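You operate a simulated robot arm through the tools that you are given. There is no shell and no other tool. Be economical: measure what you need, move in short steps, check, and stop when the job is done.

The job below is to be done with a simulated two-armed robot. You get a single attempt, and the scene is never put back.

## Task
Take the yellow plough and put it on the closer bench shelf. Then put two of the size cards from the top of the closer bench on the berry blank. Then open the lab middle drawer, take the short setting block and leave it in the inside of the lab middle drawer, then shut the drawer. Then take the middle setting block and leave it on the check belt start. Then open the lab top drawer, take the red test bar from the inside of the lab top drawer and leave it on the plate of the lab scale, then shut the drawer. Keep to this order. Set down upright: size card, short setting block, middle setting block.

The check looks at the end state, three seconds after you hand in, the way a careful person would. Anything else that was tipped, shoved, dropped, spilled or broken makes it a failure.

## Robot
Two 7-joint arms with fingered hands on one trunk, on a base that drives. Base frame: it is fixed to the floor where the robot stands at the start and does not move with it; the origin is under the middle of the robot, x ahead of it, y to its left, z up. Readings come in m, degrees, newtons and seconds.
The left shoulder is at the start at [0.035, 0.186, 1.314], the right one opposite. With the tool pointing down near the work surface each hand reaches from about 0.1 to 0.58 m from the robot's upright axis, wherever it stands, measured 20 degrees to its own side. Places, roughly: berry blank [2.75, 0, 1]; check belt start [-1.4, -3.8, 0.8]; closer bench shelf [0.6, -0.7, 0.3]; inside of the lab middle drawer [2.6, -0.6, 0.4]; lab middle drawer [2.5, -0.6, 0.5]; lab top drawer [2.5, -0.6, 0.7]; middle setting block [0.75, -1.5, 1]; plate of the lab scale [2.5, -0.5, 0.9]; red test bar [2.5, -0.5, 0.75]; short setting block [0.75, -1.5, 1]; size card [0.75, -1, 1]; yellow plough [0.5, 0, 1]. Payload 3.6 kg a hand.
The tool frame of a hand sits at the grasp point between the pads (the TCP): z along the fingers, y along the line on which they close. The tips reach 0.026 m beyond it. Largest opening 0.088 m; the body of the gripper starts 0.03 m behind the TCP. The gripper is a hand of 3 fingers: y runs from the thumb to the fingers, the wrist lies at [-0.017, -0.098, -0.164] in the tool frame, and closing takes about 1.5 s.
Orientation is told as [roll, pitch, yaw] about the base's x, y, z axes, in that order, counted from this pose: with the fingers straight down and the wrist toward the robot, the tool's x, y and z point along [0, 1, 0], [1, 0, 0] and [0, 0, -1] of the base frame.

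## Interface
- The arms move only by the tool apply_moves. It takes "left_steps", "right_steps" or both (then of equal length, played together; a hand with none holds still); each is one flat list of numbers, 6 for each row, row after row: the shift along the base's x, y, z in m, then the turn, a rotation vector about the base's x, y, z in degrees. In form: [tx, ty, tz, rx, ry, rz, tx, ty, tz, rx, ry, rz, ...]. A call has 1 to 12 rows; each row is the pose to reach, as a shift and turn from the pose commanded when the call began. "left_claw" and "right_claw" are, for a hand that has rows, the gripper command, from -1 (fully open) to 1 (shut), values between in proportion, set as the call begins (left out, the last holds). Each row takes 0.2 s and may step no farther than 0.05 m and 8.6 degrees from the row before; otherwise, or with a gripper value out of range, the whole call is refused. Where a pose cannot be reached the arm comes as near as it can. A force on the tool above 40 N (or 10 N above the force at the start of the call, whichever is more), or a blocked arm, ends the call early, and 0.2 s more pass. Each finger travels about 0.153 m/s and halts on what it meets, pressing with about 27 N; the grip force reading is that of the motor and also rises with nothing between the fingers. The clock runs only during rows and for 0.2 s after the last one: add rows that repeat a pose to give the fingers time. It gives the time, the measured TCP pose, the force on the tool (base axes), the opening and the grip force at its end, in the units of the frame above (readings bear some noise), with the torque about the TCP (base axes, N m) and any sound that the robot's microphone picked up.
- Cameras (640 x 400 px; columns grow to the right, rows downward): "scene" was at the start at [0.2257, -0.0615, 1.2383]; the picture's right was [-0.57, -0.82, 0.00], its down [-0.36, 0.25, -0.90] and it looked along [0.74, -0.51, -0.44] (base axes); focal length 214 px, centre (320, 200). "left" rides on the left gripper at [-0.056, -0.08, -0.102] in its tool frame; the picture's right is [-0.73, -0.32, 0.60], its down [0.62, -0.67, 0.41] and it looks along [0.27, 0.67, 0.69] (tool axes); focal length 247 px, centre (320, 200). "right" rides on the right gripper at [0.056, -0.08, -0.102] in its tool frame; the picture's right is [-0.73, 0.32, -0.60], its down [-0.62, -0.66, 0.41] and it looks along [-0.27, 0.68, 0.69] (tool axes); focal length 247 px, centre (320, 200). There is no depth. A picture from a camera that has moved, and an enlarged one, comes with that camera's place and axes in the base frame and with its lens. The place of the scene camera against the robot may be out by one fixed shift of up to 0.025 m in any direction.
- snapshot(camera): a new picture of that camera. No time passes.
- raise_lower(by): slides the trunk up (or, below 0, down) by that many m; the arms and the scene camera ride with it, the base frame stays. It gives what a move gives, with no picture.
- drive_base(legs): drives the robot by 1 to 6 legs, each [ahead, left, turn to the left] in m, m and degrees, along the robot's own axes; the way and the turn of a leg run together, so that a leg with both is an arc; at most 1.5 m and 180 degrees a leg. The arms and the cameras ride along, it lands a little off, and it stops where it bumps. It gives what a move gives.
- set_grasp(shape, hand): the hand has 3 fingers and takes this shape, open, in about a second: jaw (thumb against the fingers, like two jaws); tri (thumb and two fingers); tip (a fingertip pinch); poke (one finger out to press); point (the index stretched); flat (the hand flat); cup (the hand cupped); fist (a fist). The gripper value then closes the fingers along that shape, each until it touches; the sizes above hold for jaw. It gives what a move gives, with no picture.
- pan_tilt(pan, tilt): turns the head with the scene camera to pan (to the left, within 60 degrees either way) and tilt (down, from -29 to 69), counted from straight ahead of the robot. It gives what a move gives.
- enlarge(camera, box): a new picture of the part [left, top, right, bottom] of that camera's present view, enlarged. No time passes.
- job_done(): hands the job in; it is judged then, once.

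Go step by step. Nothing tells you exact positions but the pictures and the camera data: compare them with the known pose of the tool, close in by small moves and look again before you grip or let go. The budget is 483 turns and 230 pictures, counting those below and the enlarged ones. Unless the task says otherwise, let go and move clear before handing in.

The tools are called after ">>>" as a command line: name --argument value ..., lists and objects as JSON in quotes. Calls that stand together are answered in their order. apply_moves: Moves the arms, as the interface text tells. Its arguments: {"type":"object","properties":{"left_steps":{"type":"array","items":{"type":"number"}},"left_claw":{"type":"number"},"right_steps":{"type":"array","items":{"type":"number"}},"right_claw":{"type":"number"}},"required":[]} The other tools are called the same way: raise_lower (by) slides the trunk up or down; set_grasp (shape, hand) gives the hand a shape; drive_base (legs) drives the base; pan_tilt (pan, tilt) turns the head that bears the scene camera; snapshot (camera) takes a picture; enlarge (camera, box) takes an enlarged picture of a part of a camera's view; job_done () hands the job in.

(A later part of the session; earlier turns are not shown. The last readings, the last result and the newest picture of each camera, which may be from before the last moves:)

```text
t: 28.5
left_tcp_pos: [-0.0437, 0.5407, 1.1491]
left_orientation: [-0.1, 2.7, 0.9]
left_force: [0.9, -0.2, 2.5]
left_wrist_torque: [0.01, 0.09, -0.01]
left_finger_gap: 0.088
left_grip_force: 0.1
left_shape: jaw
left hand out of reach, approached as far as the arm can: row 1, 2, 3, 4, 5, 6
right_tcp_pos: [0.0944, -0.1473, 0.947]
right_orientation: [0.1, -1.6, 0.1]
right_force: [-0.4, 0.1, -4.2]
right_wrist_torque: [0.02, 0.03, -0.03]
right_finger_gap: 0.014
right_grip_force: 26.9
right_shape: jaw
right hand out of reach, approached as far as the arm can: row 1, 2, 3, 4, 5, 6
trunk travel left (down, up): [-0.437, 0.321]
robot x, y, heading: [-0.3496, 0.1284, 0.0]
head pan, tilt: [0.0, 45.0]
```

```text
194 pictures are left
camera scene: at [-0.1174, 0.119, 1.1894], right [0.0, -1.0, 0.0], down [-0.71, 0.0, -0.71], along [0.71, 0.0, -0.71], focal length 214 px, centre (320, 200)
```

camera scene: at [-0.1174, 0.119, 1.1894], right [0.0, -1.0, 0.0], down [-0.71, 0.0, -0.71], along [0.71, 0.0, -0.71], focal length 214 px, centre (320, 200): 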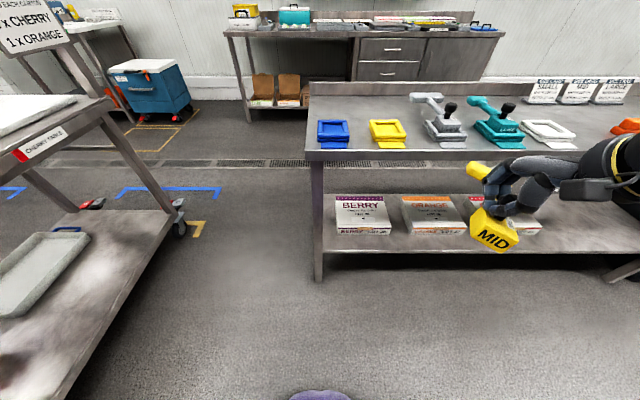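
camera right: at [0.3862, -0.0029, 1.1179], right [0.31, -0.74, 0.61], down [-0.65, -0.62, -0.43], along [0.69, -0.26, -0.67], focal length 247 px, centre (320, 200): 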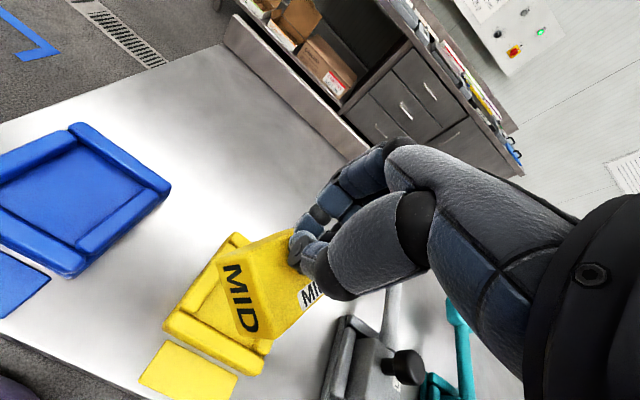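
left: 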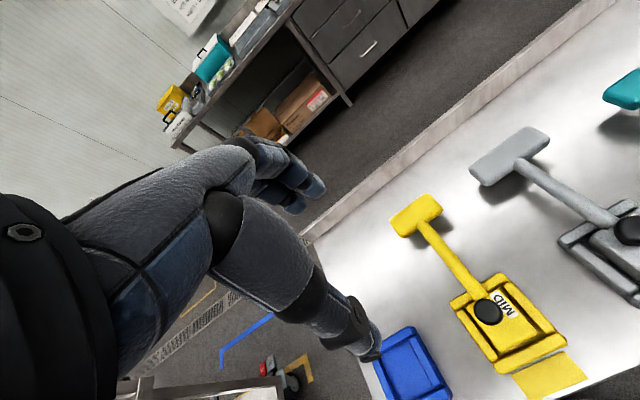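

The arm drifts outward as it lowers, so a joint limit is at play. I'll probe a pose farther out to the side.

>>> apply_moves --right_steps '[0, -0.03, 0, 0, 0, 0, 0, -0.06, 0, 0, 0, 0, 0, -0.09, 0, 0, 0, 0, 0, -0.12, -0.02, 0, 0, 0, 0, -0.12, -0.05, 0, 0, 0, 0, -0.12, -0.08, 0, 0, 0, 0, -0.12, -0.11, 0, 0, 0, 0, -0.12, -0.14, 0, 0, 0]'

>>> snapshot --camera "scene"

```text
t: 30.3
left_tcp_pos: [-0.0397, 0.5391, 1.1537]
left_orientation: [0.2, 1.9, 0.2]
left_force: [-0.1, -0.9, -0.3]
left_wrist_torque: [-0.01, -0.01, -0.02]
left_finger_gap: 0.0883
left_grip_force: 0.0
left_shape: jaw
right_tcp_pos: [0.0914, -0.2758, 0.9118]
right_orientation: [0.1, -1.4, 0.2]
right_force: [0.4, 0.0, -4.3]
right_wrist_torque: [0.04, -0.02, -0.01]
right_finger_gap: 0.014
right_grip_force: 26.6
right_shape: jaw
right hand out of reach, approached as far as the arm can: row 5, 6, 7, 8
trunk travel left (down, up): [-0.437, 0.321]
robot x, y, heading: [-0.3524, 0.1253, 0.2]
head pan, tilt: [0.0, 45.0]
```

```text
193 pictures are left
camera scene: at [-0.1157, 0.1173, 1.1888], right [0.0, -1.0, 0.0], down [-0.71, 0.0, -0.71], along [0.71, 0.0, -0.71], focal length 214 px, centre (320, 200)
```

scene: 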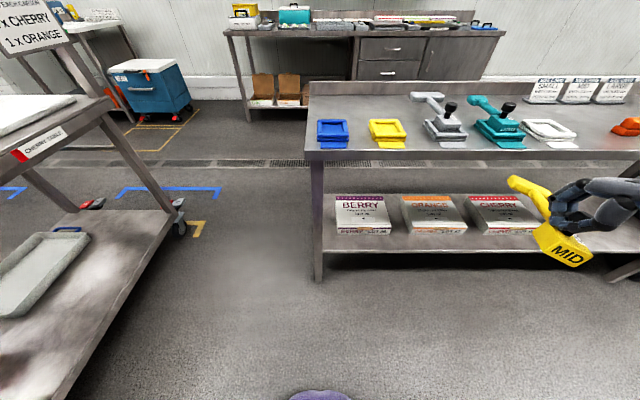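

Still limited at about 0.38 m below the shoulder. I'll probe whether tilting the fingers forward frees the arm to go lower.

>>> apply_moves --right_steps '[0, 0, 0, 0, -7, 0, 0, 0, 0, 0, -14, 0, 0, 0, -0.01, 0, -21, 0, 0, 0, -0.04, 0, -28, 0, 0, 0, -0.07, 0, -30, 0, 0, 0, -0.1, 0, -30, 0, 0, 0, -0.13, 0, -30, 0]'

```text
t: 31.9
left_tcp_pos: [-0.039, 0.5398, 1.1533]
left_orientation: [0.1, 1.8, 0.1]
left_force: [-0.8, 0.1, 0.8]
left_wrist_torque: [-0.07, -0.02, 0.0]
left_finger_gap: 0.0882
left_grip_force: 0.0
left_shape: jaw
right_tcp_pos: [0.0899, -0.3022, 0.9458]
right_orientation: [0.1, -22.6, 0.0]
right_force: [-0.6, 0.2, -0.4]
right_wrist_torque: [0.04, 0.01, 0.02]
right_finger_gap: 0.0125
right_grip_force: 26.9
right_shape: jaw
right hand out of reach, approached as far as the arm can: row 1, 2, 3, 4, 5, 6, 7
trunk travel left (down, up): [-0.437, 0.321]
robot x, y, heading: [-0.3505, 0.13, 0.3]
head pan, tilt: [0.0, 45.0]
```

The load reading vanished — I need to check whether the plough is still held.

>>> snapshot --camera "scene"

>>> snapshot --camera "right"

```text
192 pictures are left
camera scene: at [-0.116, 0.1176, 1.1889], right [0.0, -1.0, 0.0], down [-0.71, 0.0, -0.71], along [0.71, 0.0, -0.71], focal length 214 px, centre (320, 200)
```

scene: 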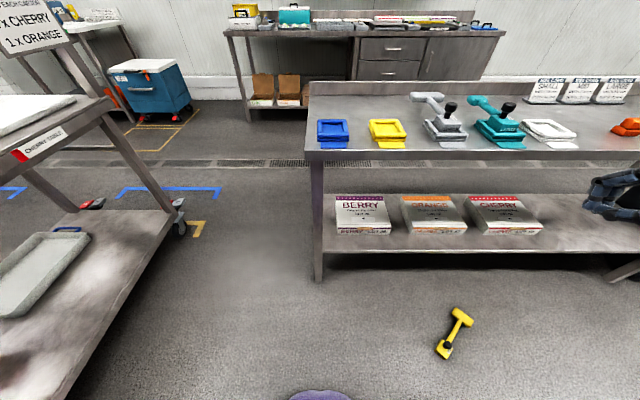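

```text
191 pictures are left
camera right: at [-0.0239, -0.2465, 1.0089], right [0.06, -0.74, 0.67], down [-0.45, -0.62, -0.64], along [0.89, -0.26, -0.37], focal length 247 px, centre (320, 200)
```

right: 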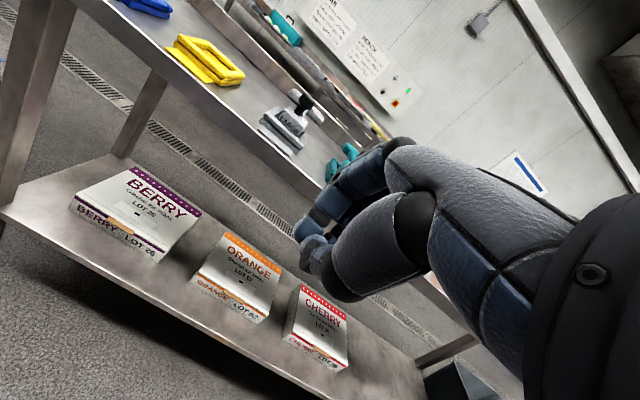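

The plough slipped and now lies on the floor near [0.14, -0.49], apparently intact. I must recover it. First I'll learn what the arm can do when reaching low, with the hand empty, in free space.

>>> apply_moves --right_steps '[-0.02, 0, 0, 0, 7.5, 0, -0.05, 0, 0, 0, 15, 0, -0.08, 0, 0, 0, 22.6, 0, -0.11, 0, 0, 0, 22.6, 0, -0.14, 0, 0, 0, 22.6, 0, -0.17, 0, -0.02, 0, 22.6, 0, -0.17, 0, -0.05, 0, 22.6, 0, -0.17, 0, -0.08, 0, 22.6, 0, -0.17, 0, -0.11, 0, 22.6, 0, -0.17, 0, -0.14, 0, 22.6, 0, -0.17, 0, -0.17, 0, 22.6, 0, -0.17, 0, -0.2, 0, 22.6, 0]' --right_claw -1

```text
t: 34.5
left_tcp_pos: [-0.0403, 0.5396, 1.1527]
left_orientation: [0.2, 1.8, 0.2]
left_force: [-0.3, 1.0, -0.4]
left_wrist_torque: [0.01, 0.0, 0.01]
left_finger_gap: 0.0883
left_grip_force: 0.1
left_shape: jaw
right_tcp_pos: [-0.0758, -0.3007, 0.7467]
right_orientation: [0.2, -0.1, 0.2]
right_force: [-0.2, 0.6, 0.7]
right_wrist_torque: [-0.02, 0.03, 0.02]
right_finger_gap: 0.0878
right_grip_force: 0.0
right_shape: jaw
trunk travel left (down, up): [-0.437, 0.321]
robot x, y, heading: [-0.3493, 0.125, -0.0]
head pan, tilt: [0.0, 45.0]
```

Closer in, the arm goes much lower. I'll continue down and then outward to map the limits.

>>> apply_moves --right_steps '[0, 0.02, -0.03, 0, 0, 0, 0, 0.04, -0.06, 0, 0, 0, 0, 0.06, -0.09, 0, 0, 0, 0, 0.08, -0.12, 0, 0, 0, 0, 0.1, -0.15, 0, 0, 0, 0, 0.12, -0.18, 0, 0, 0]'

>>> snapshot --camera "scene"

```text
t: 35.9
left_tcp_pos: [-0.0388, 0.5414, 1.1533]
left_orientation: [0.0, 1.8, 0.2]
left_force: [0.1, 0.2, 0.1]
left_wrist_torque: [-0.04, 0.01, 0.02]
left_finger_gap: 0.0879
left_grip_force: 0.1
left_shape: jaw
right_tcp_pos: [-0.0757, -0.1813, 0.5679]
right_orientation: [0.1, -0.1, 0.2]
right_force: [-0.6, -0.1, -0.3]
right_wrist_torque: [0.02, 0.01, 0.0]
right_finger_gap: 0.088
right_grip_force: 0.0
right_shape: jaw
trunk travel left (down, up): [-0.437, 0.321]
robot x, y, heading: [-0.3506, 0.1278, 0.1]
head pan, tilt: [0.0, 45.0]
```

```text
190 pictures are left
camera scene: at [-0.1153, 0.1183, 1.1887], right [0.0, -1.0, 0.0], down [-0.71, 0.0, -0.71], along [0.71, 0.0, -0.71], focal length 214 px, centre (320, 200)
```

scene: 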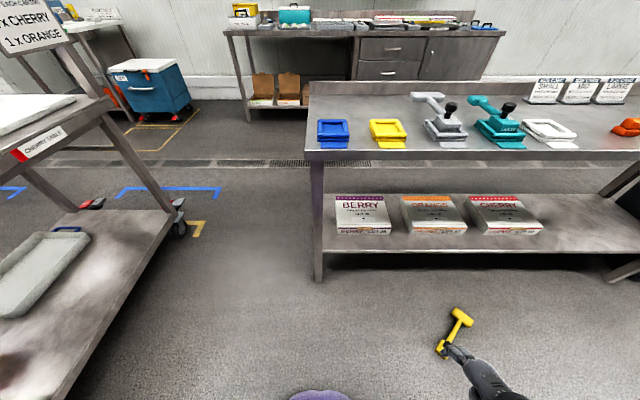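

The arm can reach very low, so the floor is within reach with the trunk down. Let me also test forward reach at shelf depth.

>>> apply_moves --right_steps '[0, 0, 0.045, 0, 0, 0, 0, 0, 0.09, 0, 0, 0, 0, 0, 0.135, 0, 0, 0, 0, 0, 0.18, 0, 0, 0, 0.03, 0, 0.2, 0, 0, 0, 0.06, 0, 0.2, 0, 0, 0, 0.09, 0, 0.2, 0, 0, 0, 0.12, 0, 0.2, 0, 0, 0, 0.15, 0, 0.2, 0, 0, 0, 0.18, 0, 0.2, 0, 0, 0, 0.21, 0, 0.2, 0, 0, 0]'

```text
t: 38.3
left_tcp_pos: [-0.0382, 0.54, 1.1532]
left_orientation: [0.1, 1.8, 0.3]
left_force: [-0.2, -0.3, 0.5]
left_wrist_torque: [0.02, 0.02, -0.01]
left_finger_gap: 0.088
left_grip_force: 0.1
left_shape: jaw
right_tcp_pos: [0.1368, -0.1793, 0.7687]
right_orientation: [0.1, 0.0, 0.0]
right_force: [0.8, -0.1, 0.7]
right_wrist_torque: [0.0, 0.01, 0.0]
right_finger_gap: 0.0877
right_grip_force: 0.0
right_shape: jaw
trunk travel left (down, up): [-0.437, 0.321]
robot x, y, heading: [-0.3509, 0.1247, 0.2]
head pan, tilt: [0.0, 45.0]
```

The arm is now in a good configuration. I'll retract the hand, drive right so the plough lies in front of the right arm, and look down at it.

>>> apply_moves --right_steps '[-0.04, 0, 0, 0, 0, 0, -0.08, 0, 0, 0, 0, 0, -0.12, 0, 0, 0, 0, 0, -0.16, 0, 0, 0, 0, 0, -0.2, 0, 0, 0, 0, 0]'

>>> drive_base --legs '[[0, -0.33, 0]]'

>>> pan_tilt --pan -20 --tilt 65

>>> snapshot --camera "right"

>>> snapshot --camera "scene"

```text
t: 39.5
left_tcp_pos: [-0.0416, 0.5403, 1.1532]
left_orientation: [0.0, 1.7, 0.2]
left_force: [-0.2, -0.4, 0.7]
left_wrist_torque: [0.0, -0.02, 0.0]
left_finger_gap: 0.088
left_grip_force: 0.1
left_shape: jaw
right_tcp_pos: [-0.0687, -0.1826, 0.7686]
right_orientation: [0.1, -0.2, 0.3]
right_force: [0.5, -0.1, 0.5]
right_wrist_torque: [0.01, 0.0, -0.02]
right_finger_gap: 0.088
right_grip_force: 0.0
right_shape: jaw
trunk travel left (down, up): [-0.437, 0.321]
robot x, y, heading: [-0.3487, 0.1241, 0.3]
head pan, tilt: [0.0, 45.0]
```

```text
t: 41.6
left_tcp_pos: [-0.0396, 0.2124, 1.1535]
left_orientation: [0.2, 1.8, 0.3]
left_force: [0.2, 0.2, -0.9]
left_wrist_torque: [-0.02, 0.01, -0.02]
left_finger_gap: 0.0881
left_grip_force: 0.1
left_shape: jaw
right_tcp_pos: [-0.0665, -0.5095, 0.7672]
right_orientation: [0.2, -0.1, 0.2]
right_force: [-0.7, 0.0, -0.7]
right_wrist_torque: [-0.02, 0.02, -0.02]
right_finger_gap: 0.0879
right_grip_force: 0.0
right_shape: jaw
trunk travel left (down, up): [-0.437, 0.321]
robot x, y, heading: [-0.3486, -0.2017, 0.5]
head pan, tilt: [0.0, 45.0]
```

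```text
t: 42.5
left_tcp_pos: [-0.0394, 0.2143, 1.1531]
left_orientation: [0.2, 1.8, 0.3]
left_force: [-0.1, 0.0, 0.5]
left_wrist_torque: [0.01, 0.01, 0.0]
left_finger_gap: 0.0877
left_grip_force: 0.1
left_shape: jaw
right_tcp_pos: [-0.0666, -0.5085, 0.7674]
right_orientation: [0.2, -0.1, 0.1]
right_force: [0.4, -0.7, -0.7]
right_wrist_torque: [0.01, -0.01, 0.0]
right_finger_gap: 0.0879
right_grip_force: 0.1
right_shape: jaw
trunk travel left (down, up): [-0.437, 0.321]
robot x, y, heading: [-0.3504, -0.1987, -0.1]
head pan, tilt: [-20.0, 65.0]
```

```text
189 pictures are left
camera right: at [-0.1471, -0.4529, 0.87], right [0.32, -0.74, 0.6], down [-0.66, -0.62, -0.41], along [0.68, -0.26, -0.69], focal length 247 px, centre (320, 200)
```

right: 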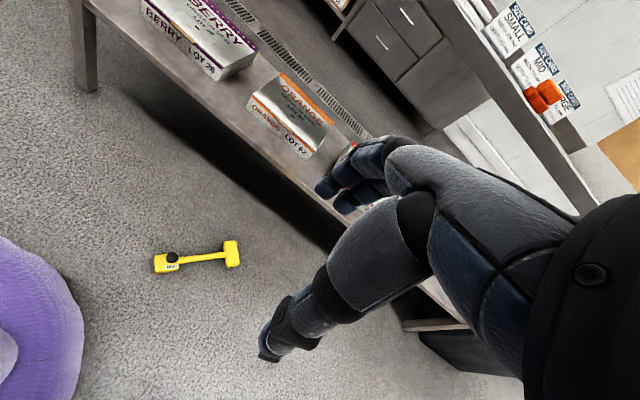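

```text
188 pictures are left
camera scene: at [-0.1393, -0.2296, 1.1638], right [-0.34, -0.94, 0.0], down [-0.85, 0.31, -0.42], along [0.4, -0.14, -0.91], focal length 214 px, centre (320, 200)
```

scene: 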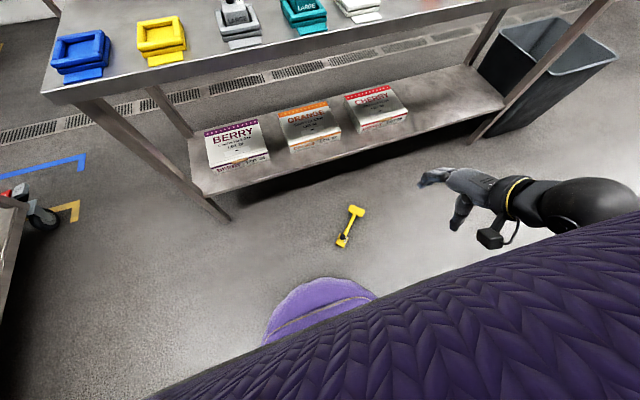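

The plough is upright on the floor, knob near [0.092, -0.426], handle pointing about -47°. This time I'll grip the block itself across its sides for a firm hold: yaw the hand +43°, drive up a little and lower the trunk.

>>> apply_moves --right_steps '[0, 0, 0, 0, 0, 7.2, 0, 0.01, 0, 0, 0, 14.4, 0, 0.02, 0, 0, 0, 21.6, 0, 0.03, 0, 0, 0, 28.8, 0, 0.04, 0, 0, 0, 36, 0, 0.05, 0, 0, 0, 43, 0, 0.05, -0.04, 0, 0, 43, 0, 0.05, -0.08, 0, 0, 43, 0, 0.05, -0.12, 0, 0, 43]'

>>> drive_base --legs '[[0.12, 0, 0]]'

>>> raise_lower --by -0.25

>>> snapshot --camera "right"

>>> snapshot --camera "scene"

```text
t: 44.5
left_tcp_pos: [-0.0391, 0.2131, 1.1525]
left_orientation: [0.2, 1.8, 0.4]
left_force: [0.0, -0.3, -0.2]
left_wrist_torque: [-0.01, 0.01, 0.02]
left_finger_gap: 0.0879
left_grip_force: 0.0
left_shape: jaw
right_tcp_pos: [-0.064, -0.4582, 0.6467]
right_orientation: [0.1, -0.2, 43.2]
right_force: [0.1, 0.1, -0.6]
right_wrist_torque: [-0.01, -0.03, -0.04]
right_finger_gap: 0.0878
right_grip_force: 0.0
right_shape: jaw
trunk travel left (down, up): [-0.437, 0.321]
robot x, y, heading: [-0.349, -0.2002, -0.0]
head pan, tilt: [-20.0, 65.0]
```

```text
t: 45.7
left_tcp_pos: [0.0803, 0.2141, 1.1533]
left_orientation: [0.3, 1.8, 0.3]
left_force: [0.0, -0.6, 0.5]
left_wrist_torque: [0.03, 0.0, -0.02]
left_finger_gap: 0.0879
left_grip_force: 0.1
left_shape: jaw
right_tcp_pos: [0.0548, -0.4579, 0.6476]
right_orientation: [0.2, 0.0, 43.2]
right_force: [0.8, 0.3, 0.0]
right_wrist_torque: [-0.04, -0.02, -0.02]
right_finger_gap: 0.0878
right_grip_force: 0.0
right_shape: jaw
trunk travel left (down, up): [-0.437, 0.321]
robot x, y, heading: [-0.2294, -0.1987, 0.0]
head pan, tilt: [-20.0, 65.0]
```

```text
t: 48.3
left_tcp_pos: [0.1135, 0.2139, 0.8606]
left_orientation: [0.1, 10.9, 0.3]
left_force: [0.1, -0.1, -0.1]
left_wrist_torque: [0.01, -0.02, 0.02]
left_finger_gap: 0.088
left_grip_force: 0.0
left_shape: jaw
right_tcp_pos: [0.0527, -0.4589, 0.3969]
right_orientation: [0.1, -0.1, 43.2]
right_force: [0.0, 0.1, 0.1]
right_wrist_torque: [0.01, -0.04, 0.01]
right_finger_gap: 0.0879
right_grip_force: 0.0
right_shape: jaw
trunk travel left (down, up): [-0.187, 0.571]
robot x, y, heading: [-0.2313, -0.1991, -0.0]
head pan, tilt: [-20.0, 65.0]
```

```text
187 pictures are left
camera right: at [-0.0449, -0.4732, 0.4994], right [0.73, -0.32, 0.6], down [-0.06, -0.91, -0.41], along [0.68, 0.27, -0.69], focal length 247 px, centre (320, 200)
```

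right: 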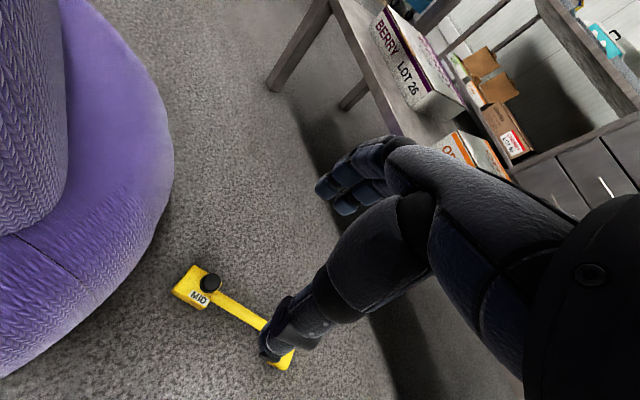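

```text
186 pictures are left
camera scene: at [0.0163, -0.2294, 0.8937], right [-0.34, -0.94, 0.0], down [-0.85, 0.31, -0.42], along [0.4, -0.14, -0.91], focal length 214 px, centre (320, 200)
```

scene: 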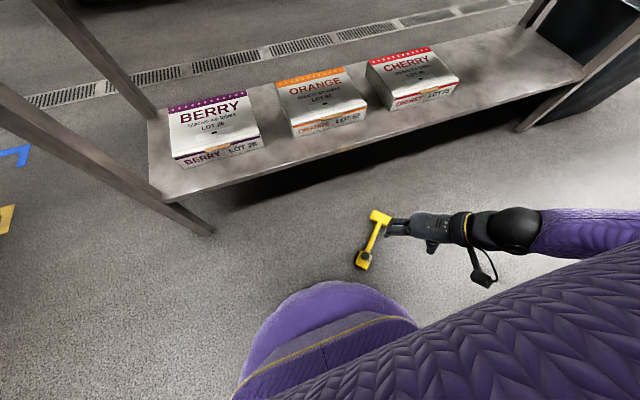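

Knob confirmed at [0.09, -0.43]; block centre about [0.078, -0.424], handle about -51°. I'll centre the hand above it and lower further.

>>> apply_moves --right_steps '[0.015, 0.016, 0, 0, 0, -3, 0.03, 0.033, -0.02, 0, 0, -3, 0.03, 0.033, -0.06, 0, 0, -3, 0.03, 0.033, -0.1, 0, 0, -3]'

>>> raise_lower --by -0.15

>>> snapshot --camera "right"

>>> snapshot --camera "scene"

```text
t: 49.3
left_tcp_pos: [0.1148, 0.2139, 0.8606]
left_orientation: [0.1, 10.9, 0.2]
left_force: [0.3, 0.8, 0.5]
left_wrist_torque: [-0.02, 0.01, 0.01]
left_finger_gap: 0.088
left_grip_force: 0.1
left_shape: jaw
right_tcp_pos: [0.0807, -0.4266, 0.2968]
right_orientation: [0.2, -0.4, 40.2]
right_force: [1.3, -0.7, 0.1]
right_wrist_torque: [0.01, -0.02, 0.02]
right_finger_gap: 0.0881
right_grip_force: 0.0
right_shape: jaw
trunk travel left (down, up): [-0.187, 0.571]
robot x, y, heading: [-0.2304, -0.2006, 0.0]
head pan, tilt: [-20.0, 65.0]
```

```text
t: 51.0
left_tcp_pos: [0.1438, 0.2133, 0.6673]
left_orientation: [0.2, 22.2, 0.1]
left_force: [0.0, 0.0, -0.1]
left_wrist_torque: [0.01, 0.0, 0.0]
left_finger_gap: 0.0879
left_grip_force: 0.1
left_shape: jaw
right_tcp_pos: [0.0834, -0.4265, 0.1468]
right_orientation: [0.1, -0.1, 40.1]
right_force: [-1.0, 0.2, -0.6]
right_wrist_torque: [0.02, -0.03, 0.03]
right_finger_gap: 0.0881
right_grip_force: 0.0
right_shape: jaw
trunk travel left (down, up): [-0.037, 0.721]
robot x, y, heading: [-0.2319, -0.2028, -0.1]
head pan, tilt: [-20.0, 65.0]
```

```text
185 pictures are left
camera right: at [-0.0154, -0.4352, 0.2494], right [0.72, -0.36, 0.6], down [-0.11, -0.9, -0.41], along [0.69, 0.23, -0.69], focal length 247 px, centre (320, 200)
```

right: 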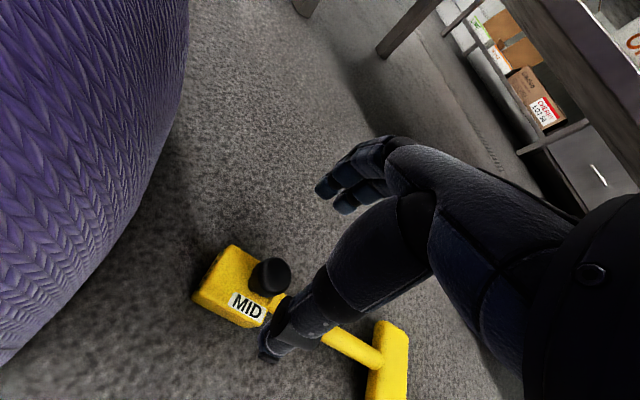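

```text
184 pictures are left
camera scene: at [0.0481, -0.2293, 0.7303], right [-0.34, -0.94, 0.0], down [-0.85, 0.31, -0.42], along [0.4, -0.14, -0.91], focal length 214 px, centre (320, 200)
```

scene: 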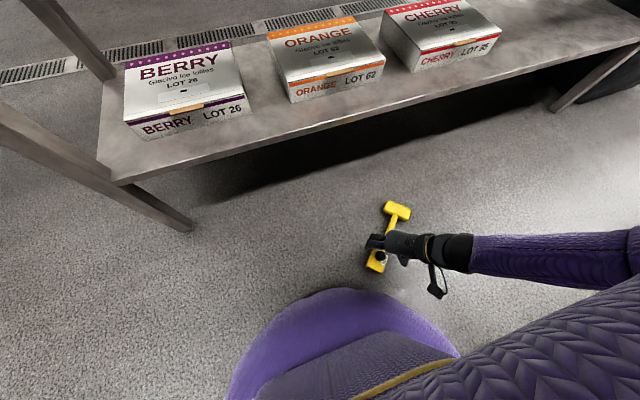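

Nearly aligned over the block. I'll shift 5 mm and descend to TCP height about 0.047, watching force.

>>> apply_moves --right_steps '[0, 0.005, -0.03, 0, 0, 0, 0, 0.005, -0.06, 0, 0, 0, 0, 0.005, -0.08, 0, 0, 0, 0, 0.005, -0.1, 0, 0, 0]'

>>> snapshot --camera "right"

>>> enlarge --camera "scene" --box '[320, 180, 460, 300]'

```text
t: 52.0
left_tcp_pos: [0.1442, 0.2133, 0.6664]
left_orientation: [0.2, 22.1, 0.2]
left_force: [0.1, 1.1, -0.8]
left_wrist_torque: [0.02, -0.01, -0.03]
left_finger_gap: 0.0882
left_grip_force: 0.1
left_shape: jaw
right_tcp_pos: [0.0809, -0.422, 0.1259]
right_orientation: [0.2, -0.2, 40.3]
right_force: [0.3, 0.3, -0.3]
right_wrist_torque: [0.04, 0.0, 0.0]
right_finger_gap: 0.0881
right_grip_force: 0.1
right_shape: jaw
right hand out of reach, approached as far as the arm can: row 1, 2, 3, 4
trunk travel left (down, up): [-0.037, 0.721]
robot x, y, heading: [-0.2266, -0.2002, -0.2]
head pan, tilt: [-20.0, 65.0]
```

```text
183 pictures are left
camera right: at [-0.0171, -0.4316, 0.2295], right [0.72, -0.36, 0.6], down [-0.11, -0.9, -0.41], along [0.69, 0.23, -0.69], focal length 247 px, centre (320, 200)
```

right: 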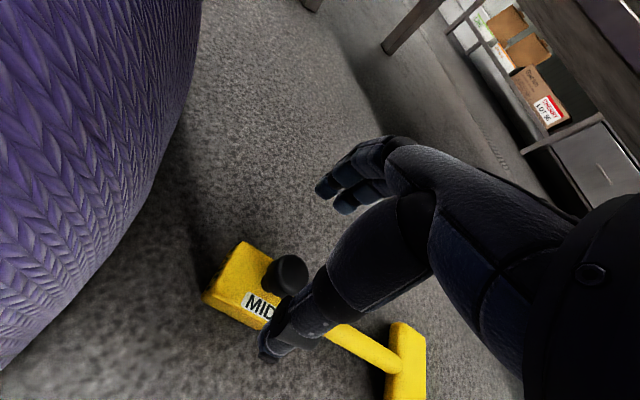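

```text
3.33 times, centred on (390, 240) of scene
camera zoom: at [0.0483, -0.2293, 0.7301], right [-0.34, -0.94, 0.0], down [-0.85, 0.31, -0.42], along [0.4, -0.14, -0.91], focal length 715 px, centre (87, 67)
```

zoom: 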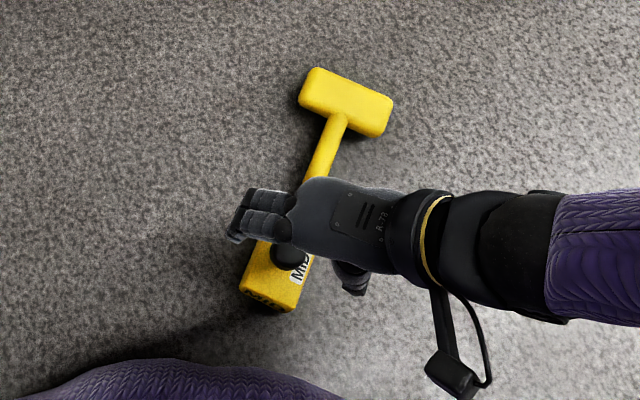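

The arm is at its straight-down limit at this spot; reaching the floor needs the wrist closer under the shoulder. I'll raise up, turn the hand, back off and re-approach with the robot turned about 73° so the plough lies beside the right shoulder.

>>> raise_lower --by 0.2

>>> apply_moves --right_steps '[0, 0, 0, 0, 0, -8, 0, 0, 0, 0, 0, -16, 0, 0, 0, 0, 0, -24, 0, 0, 0, 0, 0, -32, 0, 0, 0, 0, 0, -40, 0, 0, 0, 0, 0, -48, 0, 0, 0, 0, 0, -56, 0, 0, 0, 0, 0, -64, 0, 0, 0, 0, 0, -72, -0.03, -0.05, 0.02, 0, 0, -72, -0.06, -0.09, 0.04, 0, 0, -72]'

>>> drive_base --legs '[[-0.15, 0, 0], [0, -0.367, 0]]'

```text
t: 54.2
left_tcp_pos: [0.1443, 0.2145, 0.8653]
left_orientation: [0.1, 22.1, 0.1]
left_force: [-0.1, 0.2, -0.4]
left_wrist_torque: [0.02, 0.03, 0.04]
left_finger_gap: 0.0881
left_grip_force: 0.0
left_shape: jaw
right_tcp_pos: [0.159, -0.4223, 0.3774]
right_orientation: [-7.6, -9.2, 40.7]
right_force: [0.0, 0.2, 0.3]
right_wrist_torque: [-0.01, 0.01, -0.01]
right_finger_gap: 0.0879
right_grip_force: 0.0
right_shape: jaw
trunk travel left (down, up): [-0.237, 0.521]
robot x, y, heading: [-0.2306, -0.198, -0.3]
head pan, tilt: [-20.0, 65.0]
```

```text
refused: row 10 steps farther than a row can; nothing moved
```

```text
t: 57.5
left_tcp_pos: [-0.0029, -0.1564, 0.8654]
left_orientation: [0.0, 22.0, 0.3]
left_force: [0.4, 0.3, -0.4]
left_wrist_torque: [0.01, 0.03, 0.01]
left_finger_gap: 0.0879
left_grip_force: 0.0
left_shape: jaw
right_tcp_pos: [0.0129, -0.7931, 0.3785]
right_orientation: [-7.7, -9.1, 40.8]
right_force: [-0.2, -0.6, -0.5]
right_wrist_torque: [-0.02, 0.0, 0.03]
right_finger_gap: 0.0882
right_grip_force: 0.1
right_shape: jaw
trunk travel left (down, up): [-0.237, 0.521]
robot x, y, heading: [-0.378, -0.5707, 0.3]
head pan, tilt: [-20.0, 65.0]
```

The base is behind the plough's line now. I'll straighten the hand and yaw it for the side approach.

>>> apply_moves --right_steps '[-0.02, 0, 0, 0, 6, 0, -0.04, 0, 0, 0, 11.9, 0]'

>>> apply_moves --right_steps '[0, 0, 0, 0, 0, -8, 0, 0, 0, 0, 0, -16, 0, 0, 0, 0, 0, -24, 0, 0, 0, 0, 0, -32, 0, 0, 0, 0, 0, -40, 0, 0, 0, 0, 0, -48, 0, 0, 0, 0, 0, -56, 0, 0, 0, 0, 0, -64, 0, 0, 0, 0, 0, -72]'

>>> drive_base --legs '[[0, 0, 73]]'

>>> pan_tilt --pan -50 --tilt 60

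>>> snapshot --camera "scene"

>>> snapshot --camera "right"

```text
t: 58.1
left_tcp_pos: [-0.0034, -0.1557, 0.8651]
left_orientation: [0.2, 22.1, 0.3]
left_force: [-0.1, 0.0, -0.3]
left_wrist_torque: [-0.02, 0.0, 0.01]
left_finger_gap: 0.088
left_grip_force: 0.0
left_shape: jaw
right_tcp_pos: [-0.0277, -0.7936, 0.3774]
right_orientation: [0.3, 0.0, 40.1]
right_force: [0.1, 0.4, -0.5]
right_wrist_torque: [0.02, -0.04, -0.02]
right_finger_gap: 0.088
right_grip_force: 0.1
right_shape: jaw
trunk travel left (down, up): [-0.237, 0.521]
robot x, y, heading: [-0.378, -0.5731, 0.6]
head pan, tilt: [-20.0, 65.0]
```

```text
t: 59.9
left_tcp_pos: [-0.0032, -0.157, 0.8662]
left_orientation: [0.1, 22.0, 0.2]
left_force: [1.1, 0.4, -0.6]
left_wrist_torque: [-0.04, 0.0, 0.0]
left_finger_gap: 0.0879
left_grip_force: 0.1
left_shape: jaw
right_tcp_pos: [-0.0315, -0.9265, 0.3833]
right_orientation: [-10.3, -3.4, -18.2]
right_force: [-0.3, 0.3, -0.1]
right_wrist_torque: [0.0, 0.0, -0.04]
right_finger_gap: 0.088
right_grip_force: 0.1
right_shape: jaw
trunk travel left (down, up): [-0.237, 0.521]
robot x, y, heading: [-0.3739, -0.5719, 0.1]
head pan, tilt: [-20.0, 65.0]
stopped in row 8 (right hand): the arm was blocked; the commanded pose is now the measured one
```

```text
t: 63.4
left_tcp_pos: [-0.6665, -0.0934, 0.8657]
left_orientation: [0.1, 22.1, 73.8]
left_force: [1.1, 0.7, 0.5]
left_wrist_torque: [-0.01, 0.01, -0.03]
left_finger_gap: 0.088
left_grip_force: 0.0
left_shape: jaw
right_tcp_pos: [0.0618, -0.3412, 0.3836]
right_orientation: [-10.4, -3.4, 55.2]
right_force: [0.2, 0.1, -0.1]
right_wrist_torque: [-0.02, 0.02, 0.02]
right_finger_gap: 0.0881
right_grip_force: 0.0
right_shape: jaw
trunk travel left (down, up): [-0.237, 0.521]
robot x, y, heading: [-0.3781, -0.5705, 73.8]
head pan, tilt: [-20.0, 65.0]
```

```text
t: 64.4
left_tcp_pos: [-0.6677, -0.093, 0.8671]
left_orientation: [0.0, 22.1, 73.8]
left_force: [-0.2, 0.4, 0.0]
left_wrist_torque: [-0.01, 0.01, 0.03]
left_finger_gap: 0.088
left_grip_force: 0.1
left_shape: jaw
right_tcp_pos: [0.0624, -0.3401, 0.383]
right_orientation: [-10.4, -3.3, 55.2]
right_force: [0.1, -0.1, 0.6]
right_wrist_torque: [0.0, 0.0, -0.03]
right_finger_gap: 0.0881
right_grip_force: 0.1
right_shape: jaw
trunk travel left (down, up): [-0.237, 0.521]
robot x, y, heading: [-0.375, -0.571, 73.7]
head pan, tilt: [-50.0, 60.0]
```

```text
181 pictures are left
camera scene: at [-0.2567, -0.3913, 0.954], right [0.4, -0.92, 0.0], down [-0.79, -0.35, -0.5], along [0.46, 0.2, -0.87], focal length 214 px, centre (320, 200)
```

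scene: 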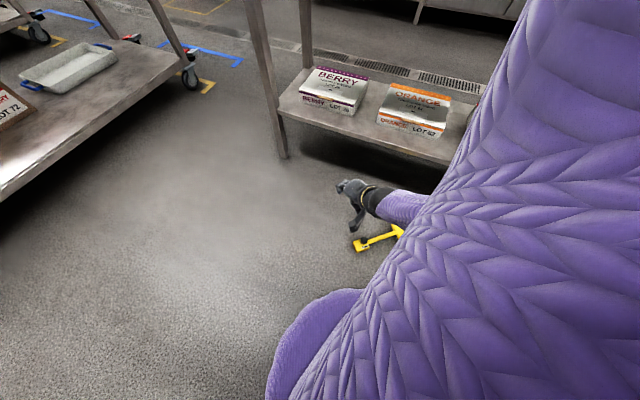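

```text
180 pictures are left
camera right: at [-0.0475, -0.3685, 0.4694], right [0.66, -0.12, 0.74], down [0.2, -0.92, -0.33], along [0.72, 0.36, -0.59], focal length 247 px, centre (320, 200)
```

right: 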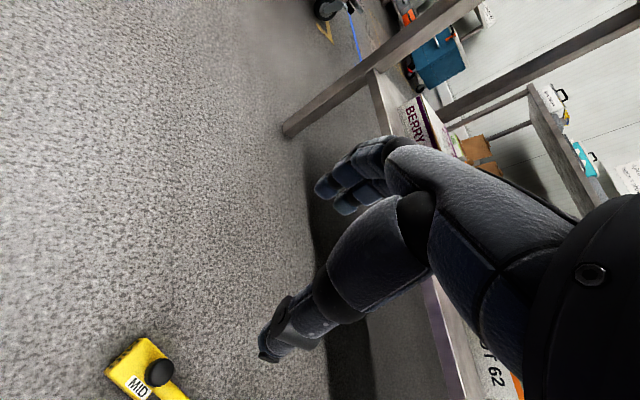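

The hand's yaw hits a limit around -18° relative to the robot, so I'll use a base heading of about 54° instead, and level the hand.

>>> drive_base --legs '[[0, 0, -20], [0.09, -0.012, 0]]'

>>> apply_moves --right_steps '[0, 0, 0, 5, 2, 0, 0, 0, 0, 9, 4, 3]'

>>> snapshot --camera "right"

```text
t: 66.6
left_tcp_pos: [-0.423, 0.0424, 0.8643]
left_orientation: [0.0, 22.1, 53.5]
left_force: [0.1, -0.6, -1.0]
left_wrist_torque: [0.0, 0.01, 0.04]
left_finger_gap: 0.088
left_grip_force: 0.1
left_shape: jaw
right_tcp_pos: [0.1773, -0.4412, 0.3816]
right_orientation: [-10.3, -3.3, 35.1]
right_force: [-0.1, -0.4, 0.2]
right_wrist_torque: [-0.02, 0.02, -0.01]
right_finger_gap: 0.0879
right_grip_force: 0.0
right_shape: jaw
trunk travel left (down, up): [-0.237, 0.521]
robot x, y, heading: [-0.3114, -0.5032, 53.3]
head pan, tilt: [-50.0, 60.0]
```

```text
t: 67.2
left_tcp_pos: [-0.423, 0.0416, 0.8666]
left_orientation: [0.1, 21.9, 53.5]
left_force: [-0.1, 0.0, 0.2]
left_wrist_torque: [0.01, -0.02, 0.02]
left_finger_gap: 0.0884
left_grip_force: 0.1
left_shape: jaw
right_tcp_pos: [0.1778, -0.441, 0.383]
right_orientation: [-0.5, -5.5, 37.3]
right_force: [0.2, 0.2, 0.4]
right_wrist_torque: [0.0, 0.04, -0.02]
right_finger_gap: 0.0879
right_grip_force: 0.1
right_shape: jaw
trunk travel left (down, up): [-0.237, 0.521]
robot x, y, heading: [-0.3155, -0.5064, 53.4]
head pan, tilt: [-50.0, 60.0]
```

```text
179 pictures are left
camera right: at [0.0715, -0.4497, 0.4772], right [0.65, -0.42, 0.63], down [-0.12, -0.88, -0.47], along [0.75, 0.23, -0.62], focal length 247 px, centre (320, 200)
```

right: 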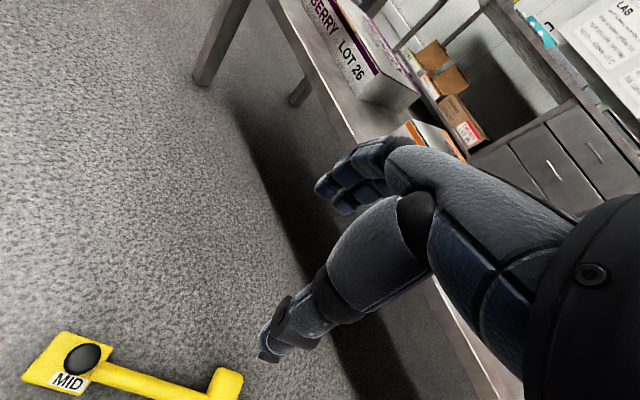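

I'll move the hand over the block and level it fully, then lower the trunk.

>>> apply_moves --right_steps '[-0.03, 0.006, 0, -1.5, 2.2, 1, -0.06, 0.012, -0.02, -3, 4.6, 3, -0.095, 0.02, -0.04, -3, 4.6, 3.5, -0.095, 0.02, -0.08, -3, 4.6, 3.5, -0.095, 0.02, -0.12, -3, 4.6, 3.5, -0.095, 0.02, -0.14, -3, 4.6, 3.5]'

>>> raise_lower --by -0.1

>>> snapshot --camera "right"

```text
t: 68.6
left_tcp_pos: [-0.4239, 0.0423, 0.8653]
left_orientation: [0.1, 22.1, 53.5]
left_force: [0.7, -0.2, 0.5]
left_wrist_torque: [-0.01, -0.02, 0.02]
left_finger_gap: 0.0881
left_grip_force: 0.0
left_shape: jaw
right_tcp_pos: [0.0819, -0.4225, 0.3342]
right_orientation: [-0.1, 0.0, 40.8]
right_force: [0.2, -0.7, 0.0]
right_wrist_torque: [0.02, 0.0, -0.01]
right_finger_gap: 0.0881
right_grip_force: 0.1
right_shape: jaw
right hand out of reach, approached as far as the arm can: row 4, 5, 6
trunk travel left (down, up): [-0.237, 0.521]
robot x, y, heading: [-0.3139, -0.5056, 53.6]
head pan, tilt: [-50.0, 60.0]
```

```text
t: 69.9
left_tcp_pos: [-0.422, 0.0416, 0.7657]
left_orientation: [0.2, 22.0, 53.6]
left_force: [0.2, -0.2, -0.5]
left_wrist_torque: [0.01, 0.01, 0.0]
left_finger_gap: 0.0879
left_grip_force: 0.1
left_shape: jaw
right_tcp_pos: [0.0834, -0.4221, 0.2339]
right_orientation: [-0.1, -0.2, 40.9]
right_force: [0.0, 0.0, -0.1]
right_wrist_torque: [0.01, 0.01, -0.02]
right_finger_gap: 0.0881
right_grip_force: 0.1
right_shape: jaw
trunk travel left (down, up): [-0.137, 0.621]
robot x, y, heading: [-0.3148, -0.5052, 53.4]
head pan, tilt: [-50.0, 60.0]
```

```text
178 pictures are left
camera right: at [-0.0156, -0.4324, 0.3373], right [0.72, -0.35, 0.6], down [-0.09, -0.91, -0.41], along [0.69, 0.24, -0.69], focal length 247 px, centre (320, 200)
```

right: 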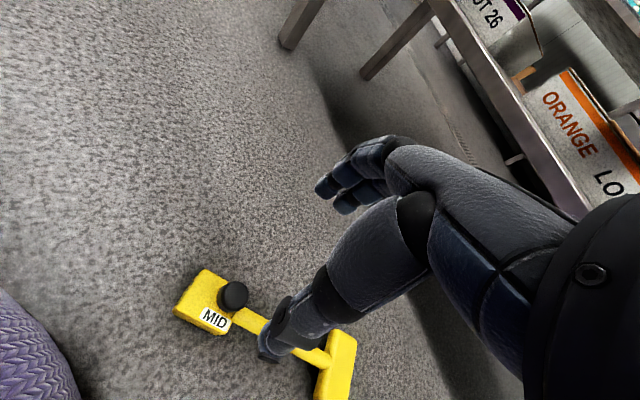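

Still short of the floor. I'll test tilting the hand about 16° so its axis points more steeply down, which should give more depth.

>>> apply_moves --right_steps '[0, 0, 0, -5.2, 6.1, 0, 0, 0, 0, -10.4, 12.2, 0, 0, 0, -0.03, -10.4, 12.2, 0, 0, 0, -0.06, -10.4, 12.2, 0]'

```text
t: 70.9
left_tcp_pos: [-0.4232, 0.0419, 0.7661]
left_orientation: [0.1, 22.2, 53.5]
left_force: [-0.2, -0.2, 0.0]
left_wrist_torque: [0.02, 0.02, 0.04]
left_finger_gap: 0.088
left_grip_force: 0.0
left_shape: jaw
right_tcp_pos: [0.0823, -0.4234, 0.2156]
right_orientation: [0.0, 16.1, 40.8]
right_force: [-0.6, 0.0, 0.2]
right_wrist_torque: [-0.04, 0.01, -0.02]
right_finger_gap: 0.0879
right_grip_force: 0.1
right_shape: jaw
right hand out of reach, approached as far as the arm can: row 3, 4
trunk travel left (down, up): [-0.137, 0.621]
robot x, y, heading: [-0.3168, -0.5057, 53.4]
head pan, tilt: [-50.0, 60.0]
```

Tilting helps. The robot's base limits how close it can get, so I'll approach from the plough's flat side, where the knob can come nearest to the shoulder: raise, slide to about [-0.18, -0.67] and turn to heading 97°.

>>> raise_lower --by 0.12

>>> drive_base --legs '[[-0.05, -0.208, 0], [0, 0, 44]]'

>>> snapshot --camera "right"

>>> snapshot --camera "scene"

```text
t: 72.4
left_tcp_pos: [-0.4225, 0.0414, 0.8846]
left_orientation: [0.1, 22.1, 53.5]
left_force: [0.3, 0.3, 0.2]
left_wrist_torque: [0.0, 0.01, 0.02]
left_finger_gap: 0.0881
left_grip_force: 0.1
left_shape: jaw
right_tcp_pos: [0.1109, -0.3856, 0.3651]
right_orientation: [1.5, 9.4, 41.1]
right_force: [-0.5, -0.3, 0.4]
right_wrist_torque: [-0.02, 0.02, -0.01]
right_finger_gap: 0.088
right_grip_force: 0.2
right_shape: jaw
trunk travel left (down, up): [-0.257, 0.501]
robot x, y, heading: [-0.3129, -0.5008, 53.3]
head pan, tilt: [-50.0, 60.0]
```

```text
t: 76.1
left_tcp_pos: [-0.6378, -0.3516, 0.885]
left_orientation: [0.2, 22.1, 97.8]
left_force: [-1.0, 0.3, 0.7]
left_wrist_torque: [0.02, 0.03, 0.0]
left_finger_gap: 0.0879
left_grip_force: 0.0
left_shape: jaw
right_tcp_pos: [0.0422, -0.2859, 0.3633]
right_orientation: [1.5, 9.4, 85.4]
right_force: [-0.7, -0.5, -0.3]
right_wrist_torque: [0.01, 0.0, -0.03]
right_finger_gap: 0.0879
right_grip_force: 0.1
right_shape: jaw
trunk travel left (down, up): [-0.257, 0.501]
robot x, y, heading: [-0.1748, -0.6672, 97.7]
head pan, tilt: [-50.0, 60.0]
```

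```text
177 pictures are left
camera right: at [-0.0167, -0.3444, 0.4795], right [0.78, 0.35, 0.52], down [0.55, -0.77, -0.31], along [0.29, 0.53, -0.79], focal length 247 px, centre (320, 200)
```

right: 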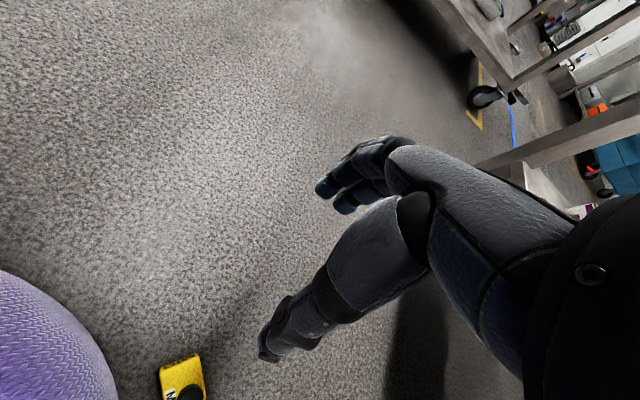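

```text
176 pictures are left
camera scene: at [-0.1434, -0.465, 0.9759], right [0.74, -0.67, 0.0], down [-0.58, -0.64, -0.5], along [0.34, 0.37, -0.87], focal length 214 px, centre (320, 200)
```

scene: 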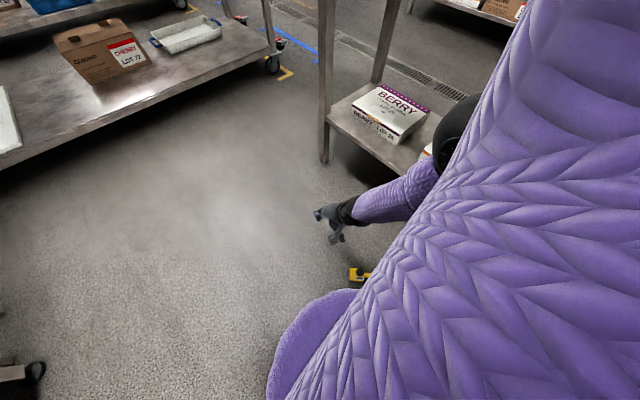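

I'll bring the hand over the knob, keeping it level for now.

>>> apply_moves --right_steps '[0.012, -0.036, 0, 0, 0, 0, 0.024, -0.072, 0, 0, 0, 0, 0.036, -0.108, 0, 0, 0, 0, 0.048, -0.14, 0, 0, 0, 0, 0.048, -0.14, -0.05, 0, 0, 0]'

>>> snapshot --camera "right"

>>> snapshot --camera "scene"

```text
t: 77.3
left_tcp_pos: [-0.6379, -0.3532, 0.8864]
left_orientation: [0.1, 22.1, 97.7]
left_force: [0.1, 0.0, 0.5]
left_wrist_torque: [0.06, 0.0, -0.04]
left_finger_gap: 0.088
left_grip_force: 0.1
left_shape: jaw
right_tcp_pos: [0.0924, -0.4268, 0.3374]
right_orientation: [1.5, 9.0, 85.4]
right_force: [0.4, 1.4, 0.5]
right_wrist_torque: [-0.09, 0.0, 0.0]
right_finger_gap: 0.0877
right_grip_force: 0.1
right_shape: jaw
right hand out of reach, approached as far as the arm can: row 5
trunk travel left (down, up): [-0.257, 0.501]
robot x, y, heading: [-0.1765, -0.6666, 97.8]
head pan, tilt: [-50.0, 60.0]
```

```text
175 pictures are left
camera right: at [0.0329, -0.4847, 0.4525], right [0.78, 0.34, 0.52], down [0.55, -0.77, -0.32], along [0.29, 0.54, -0.79], focal length 247 px, centre (320, 200)
```

right: 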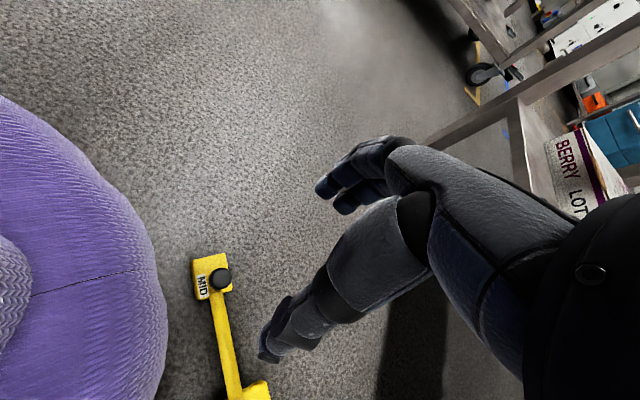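

```text
174 pictures are left
camera scene: at [-0.1429, -0.4663, 0.9761], right [0.74, -0.67, 0.0], down [-0.58, -0.64, -0.5], along [0.34, 0.37, -0.87], focal length 214 px, centre (320, 200)
```

scene: 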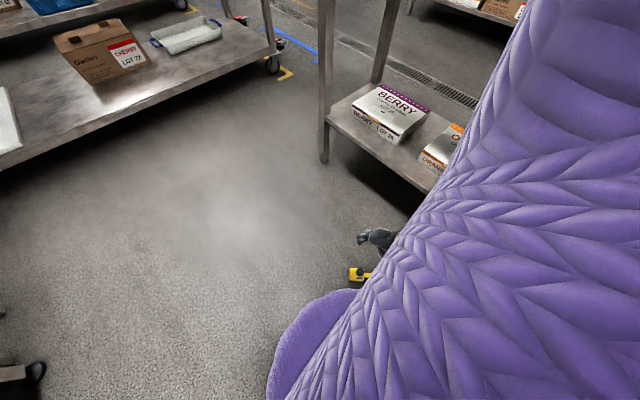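

The depth limit is still a few centimetres too high. I'll test a different yaw plus more tilt.

>>> apply_moves --right_steps '[0, 0, 0, 0, 0, 8, 0, 0, 0, 0, 0, 16, 0, 0, 0, 0, 0, 24, 0, 0, 0, 0, 0, 32, 0, 0, -0.02, 0, 0, 32, 0, 0, -0.04, 0, 0, 32]'

>>> apply_moves --right_steps '[0, 0, 0, -5, -3, 0, 0, 0, -0.02, -10, -5, 0, 0, 0, -0.04, -15, -8, 0, 0, 0, -0.06, -15, -8, 0]'

```text
t: 78.7
left_tcp_pos: [-0.6378, -0.3522, 0.8866]
left_orientation: [0.0, 22.1, 97.9]
left_force: [0.3, -0.4, 0.5]
left_wrist_torque: [-0.02, -0.03, -0.02]
left_finger_gap: 0.0882
left_grip_force: 0.0
left_shape: jaw
right_tcp_pos: [0.0811, -0.4286, 0.3419]
right_orientation: [1.5, 9.4, 117.3]
right_force: [-1.6, -0.1, 0.3]
right_wrist_torque: [0.01, -0.03, 0.01]
right_finger_gap: 0.0881
right_grip_force: 0.1
right_shape: jaw
right hand out of reach, approached as far as the arm can: row 2, 3, 4, 5, 6
trunk travel left (down, up): [-0.257, 0.501]
robot x, y, heading: [-0.1789, -0.6646, 97.5]
head pan, tilt: [-50.0, 60.0]
```

```text
t: 79.7
left_tcp_pos: [-0.6372, -0.3526, 0.8857]
left_orientation: [0.1, 22.1, 97.8]
left_force: [-0.7, -0.4, -0.2]
left_wrist_torque: [-0.01, -0.03, -0.01]
left_finger_gap: 0.088
left_grip_force: 0.2
left_shape: jaw
right_tcp_pos: [0.0776, -0.4407, 0.3302]
right_orientation: [1.2, 26.4, 117.3]
right_force: [-0.4, -0.7, 0.1]
right_wrist_torque: [-0.04, -0.01, -0.01]
right_finger_gap: 0.0879
right_grip_force: 0.1
right_shape: jaw
right hand out of reach, approached as far as the arm can: row 1, 2, 3, 4
trunk travel left (down, up): [-0.257, 0.501]
robot x, y, heading: [-0.1744, -0.6666, 97.5]
head pan, tilt: [-50.0, 60.0]
```

Re-triangulating from several views, the knob top is actually about 0.07 m above the floor at [0.084, -0.43] – so the reach suffices. I'll return to the earlier yaw with a moderate tilt.

>>> apply_moves --right_steps '[0, 0, 0.02, 0, 0, -8, 0, 0.003, 0.03, 0, 0, -16, 0.003, 0.006, 0.03, 0, 0, -24, 0.006, 0.01, 0.03, 0, 0, -32]'

>>> apply_moves --right_steps '[0, 0, 0, 5, 0, 0, 0, 0, 0, 10, -1, 0]'

>>> raise_lower --by -0.18

>>> snapshot --camera "right"

```text
t: 80.7
left_tcp_pos: [-0.6381, -0.3517, 0.8848]
left_orientation: [0.0, 22.2, 97.7]
left_force: [-0.1, 0.2, -0.1]
left_wrist_torque: [-0.04, 0.03, 0.01]
left_finger_gap: 0.088
left_grip_force: 0.0
left_shape: jaw
right_tcp_pos: [0.0877, -0.4267, 0.3325]
right_orientation: [1.2, 26.3, 85.1]
right_force: [0.2, -0.7, 0.0]
right_wrist_torque: [0.02, 0.02, -0.02]
right_finger_gap: 0.0883
right_grip_force: 0.0
right_shape: jaw
right hand out of reach, approached as far as the arm can: row 1, 2, 3, 4
trunk travel left (down, up): [-0.257, 0.501]
robot x, y, heading: [-0.1795, -0.671, 97.8]
head pan, tilt: [-50.0, 60.0]
```

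```text
t: 81.3
left_tcp_pos: [-0.6386, -0.3521, 0.8852]
left_orientation: [0.1, 22.1, 97.8]
left_force: [0.2, -0.2, -0.3]
left_wrist_torque: [0.0, 0.04, -0.02]
left_finger_gap: 0.0879
left_grip_force: 0.1
left_shape: jaw
right_tcp_pos: [0.0827, -0.4242, 0.3325]
right_orientation: [2.6, 18.6, 85.6]
right_force: [0.3, 0.8, 0.2]
right_wrist_torque: [-0.02, 0.01, 0.0]
right_finger_gap: 0.0879
right_grip_force: 0.0
right_shape: jaw
right hand out of reach, approached as far as the arm can: row 1, 2
trunk travel left (down, up): [-0.257, 0.501]
robot x, y, heading: [-0.1739, -0.668, 97.7]
head pan, tilt: [-50.0, 60.0]
```

```text
t: 83.3
left_tcp_pos: [-0.6381, -0.3518, 0.7063]
left_orientation: [0.1, 22.1, 97.7]
left_force: [0.1, -0.3, 0.2]
left_wrist_torque: [-0.01, 0.01, -0.01]
left_finger_gap: 0.088
left_grip_force: 0.1
left_shape: jaw
right_tcp_pos: [0.0931, -0.4974, 0.1391]
right_orientation: [-1.4, 26.2, 84.3]
right_force: [5.2, 2.4, 0.5]
right_wrist_torque: [0.0, 0.01, 0.28]
right_finger_gap: 0.0865
right_grip_force: 0.1
right_shape: jaw
trunk travel left (down, up): [-0.077, 0.681]
robot x, y, heading: [-0.1741, -0.6696, 97.7]
head pan, tilt: [-50.0, 60.0]
```

```text
173 pictures are left
camera right: at [0.0319, -0.52, 0.2659], right [0.77, 0.48, 0.41], down [0.55, -0.83, -0.06], along [0.31, 0.28, -0.91], focal length 247 px, centre (320, 200)
```

right: 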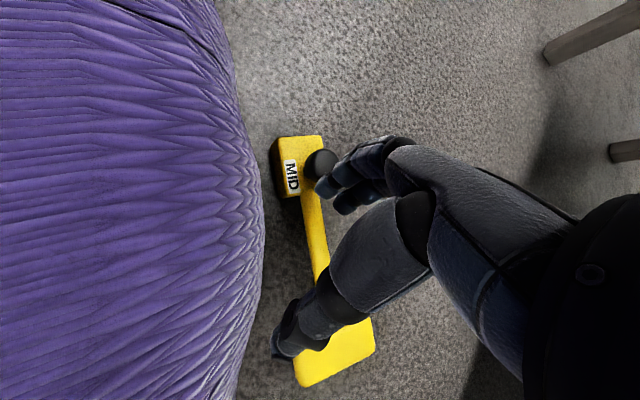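

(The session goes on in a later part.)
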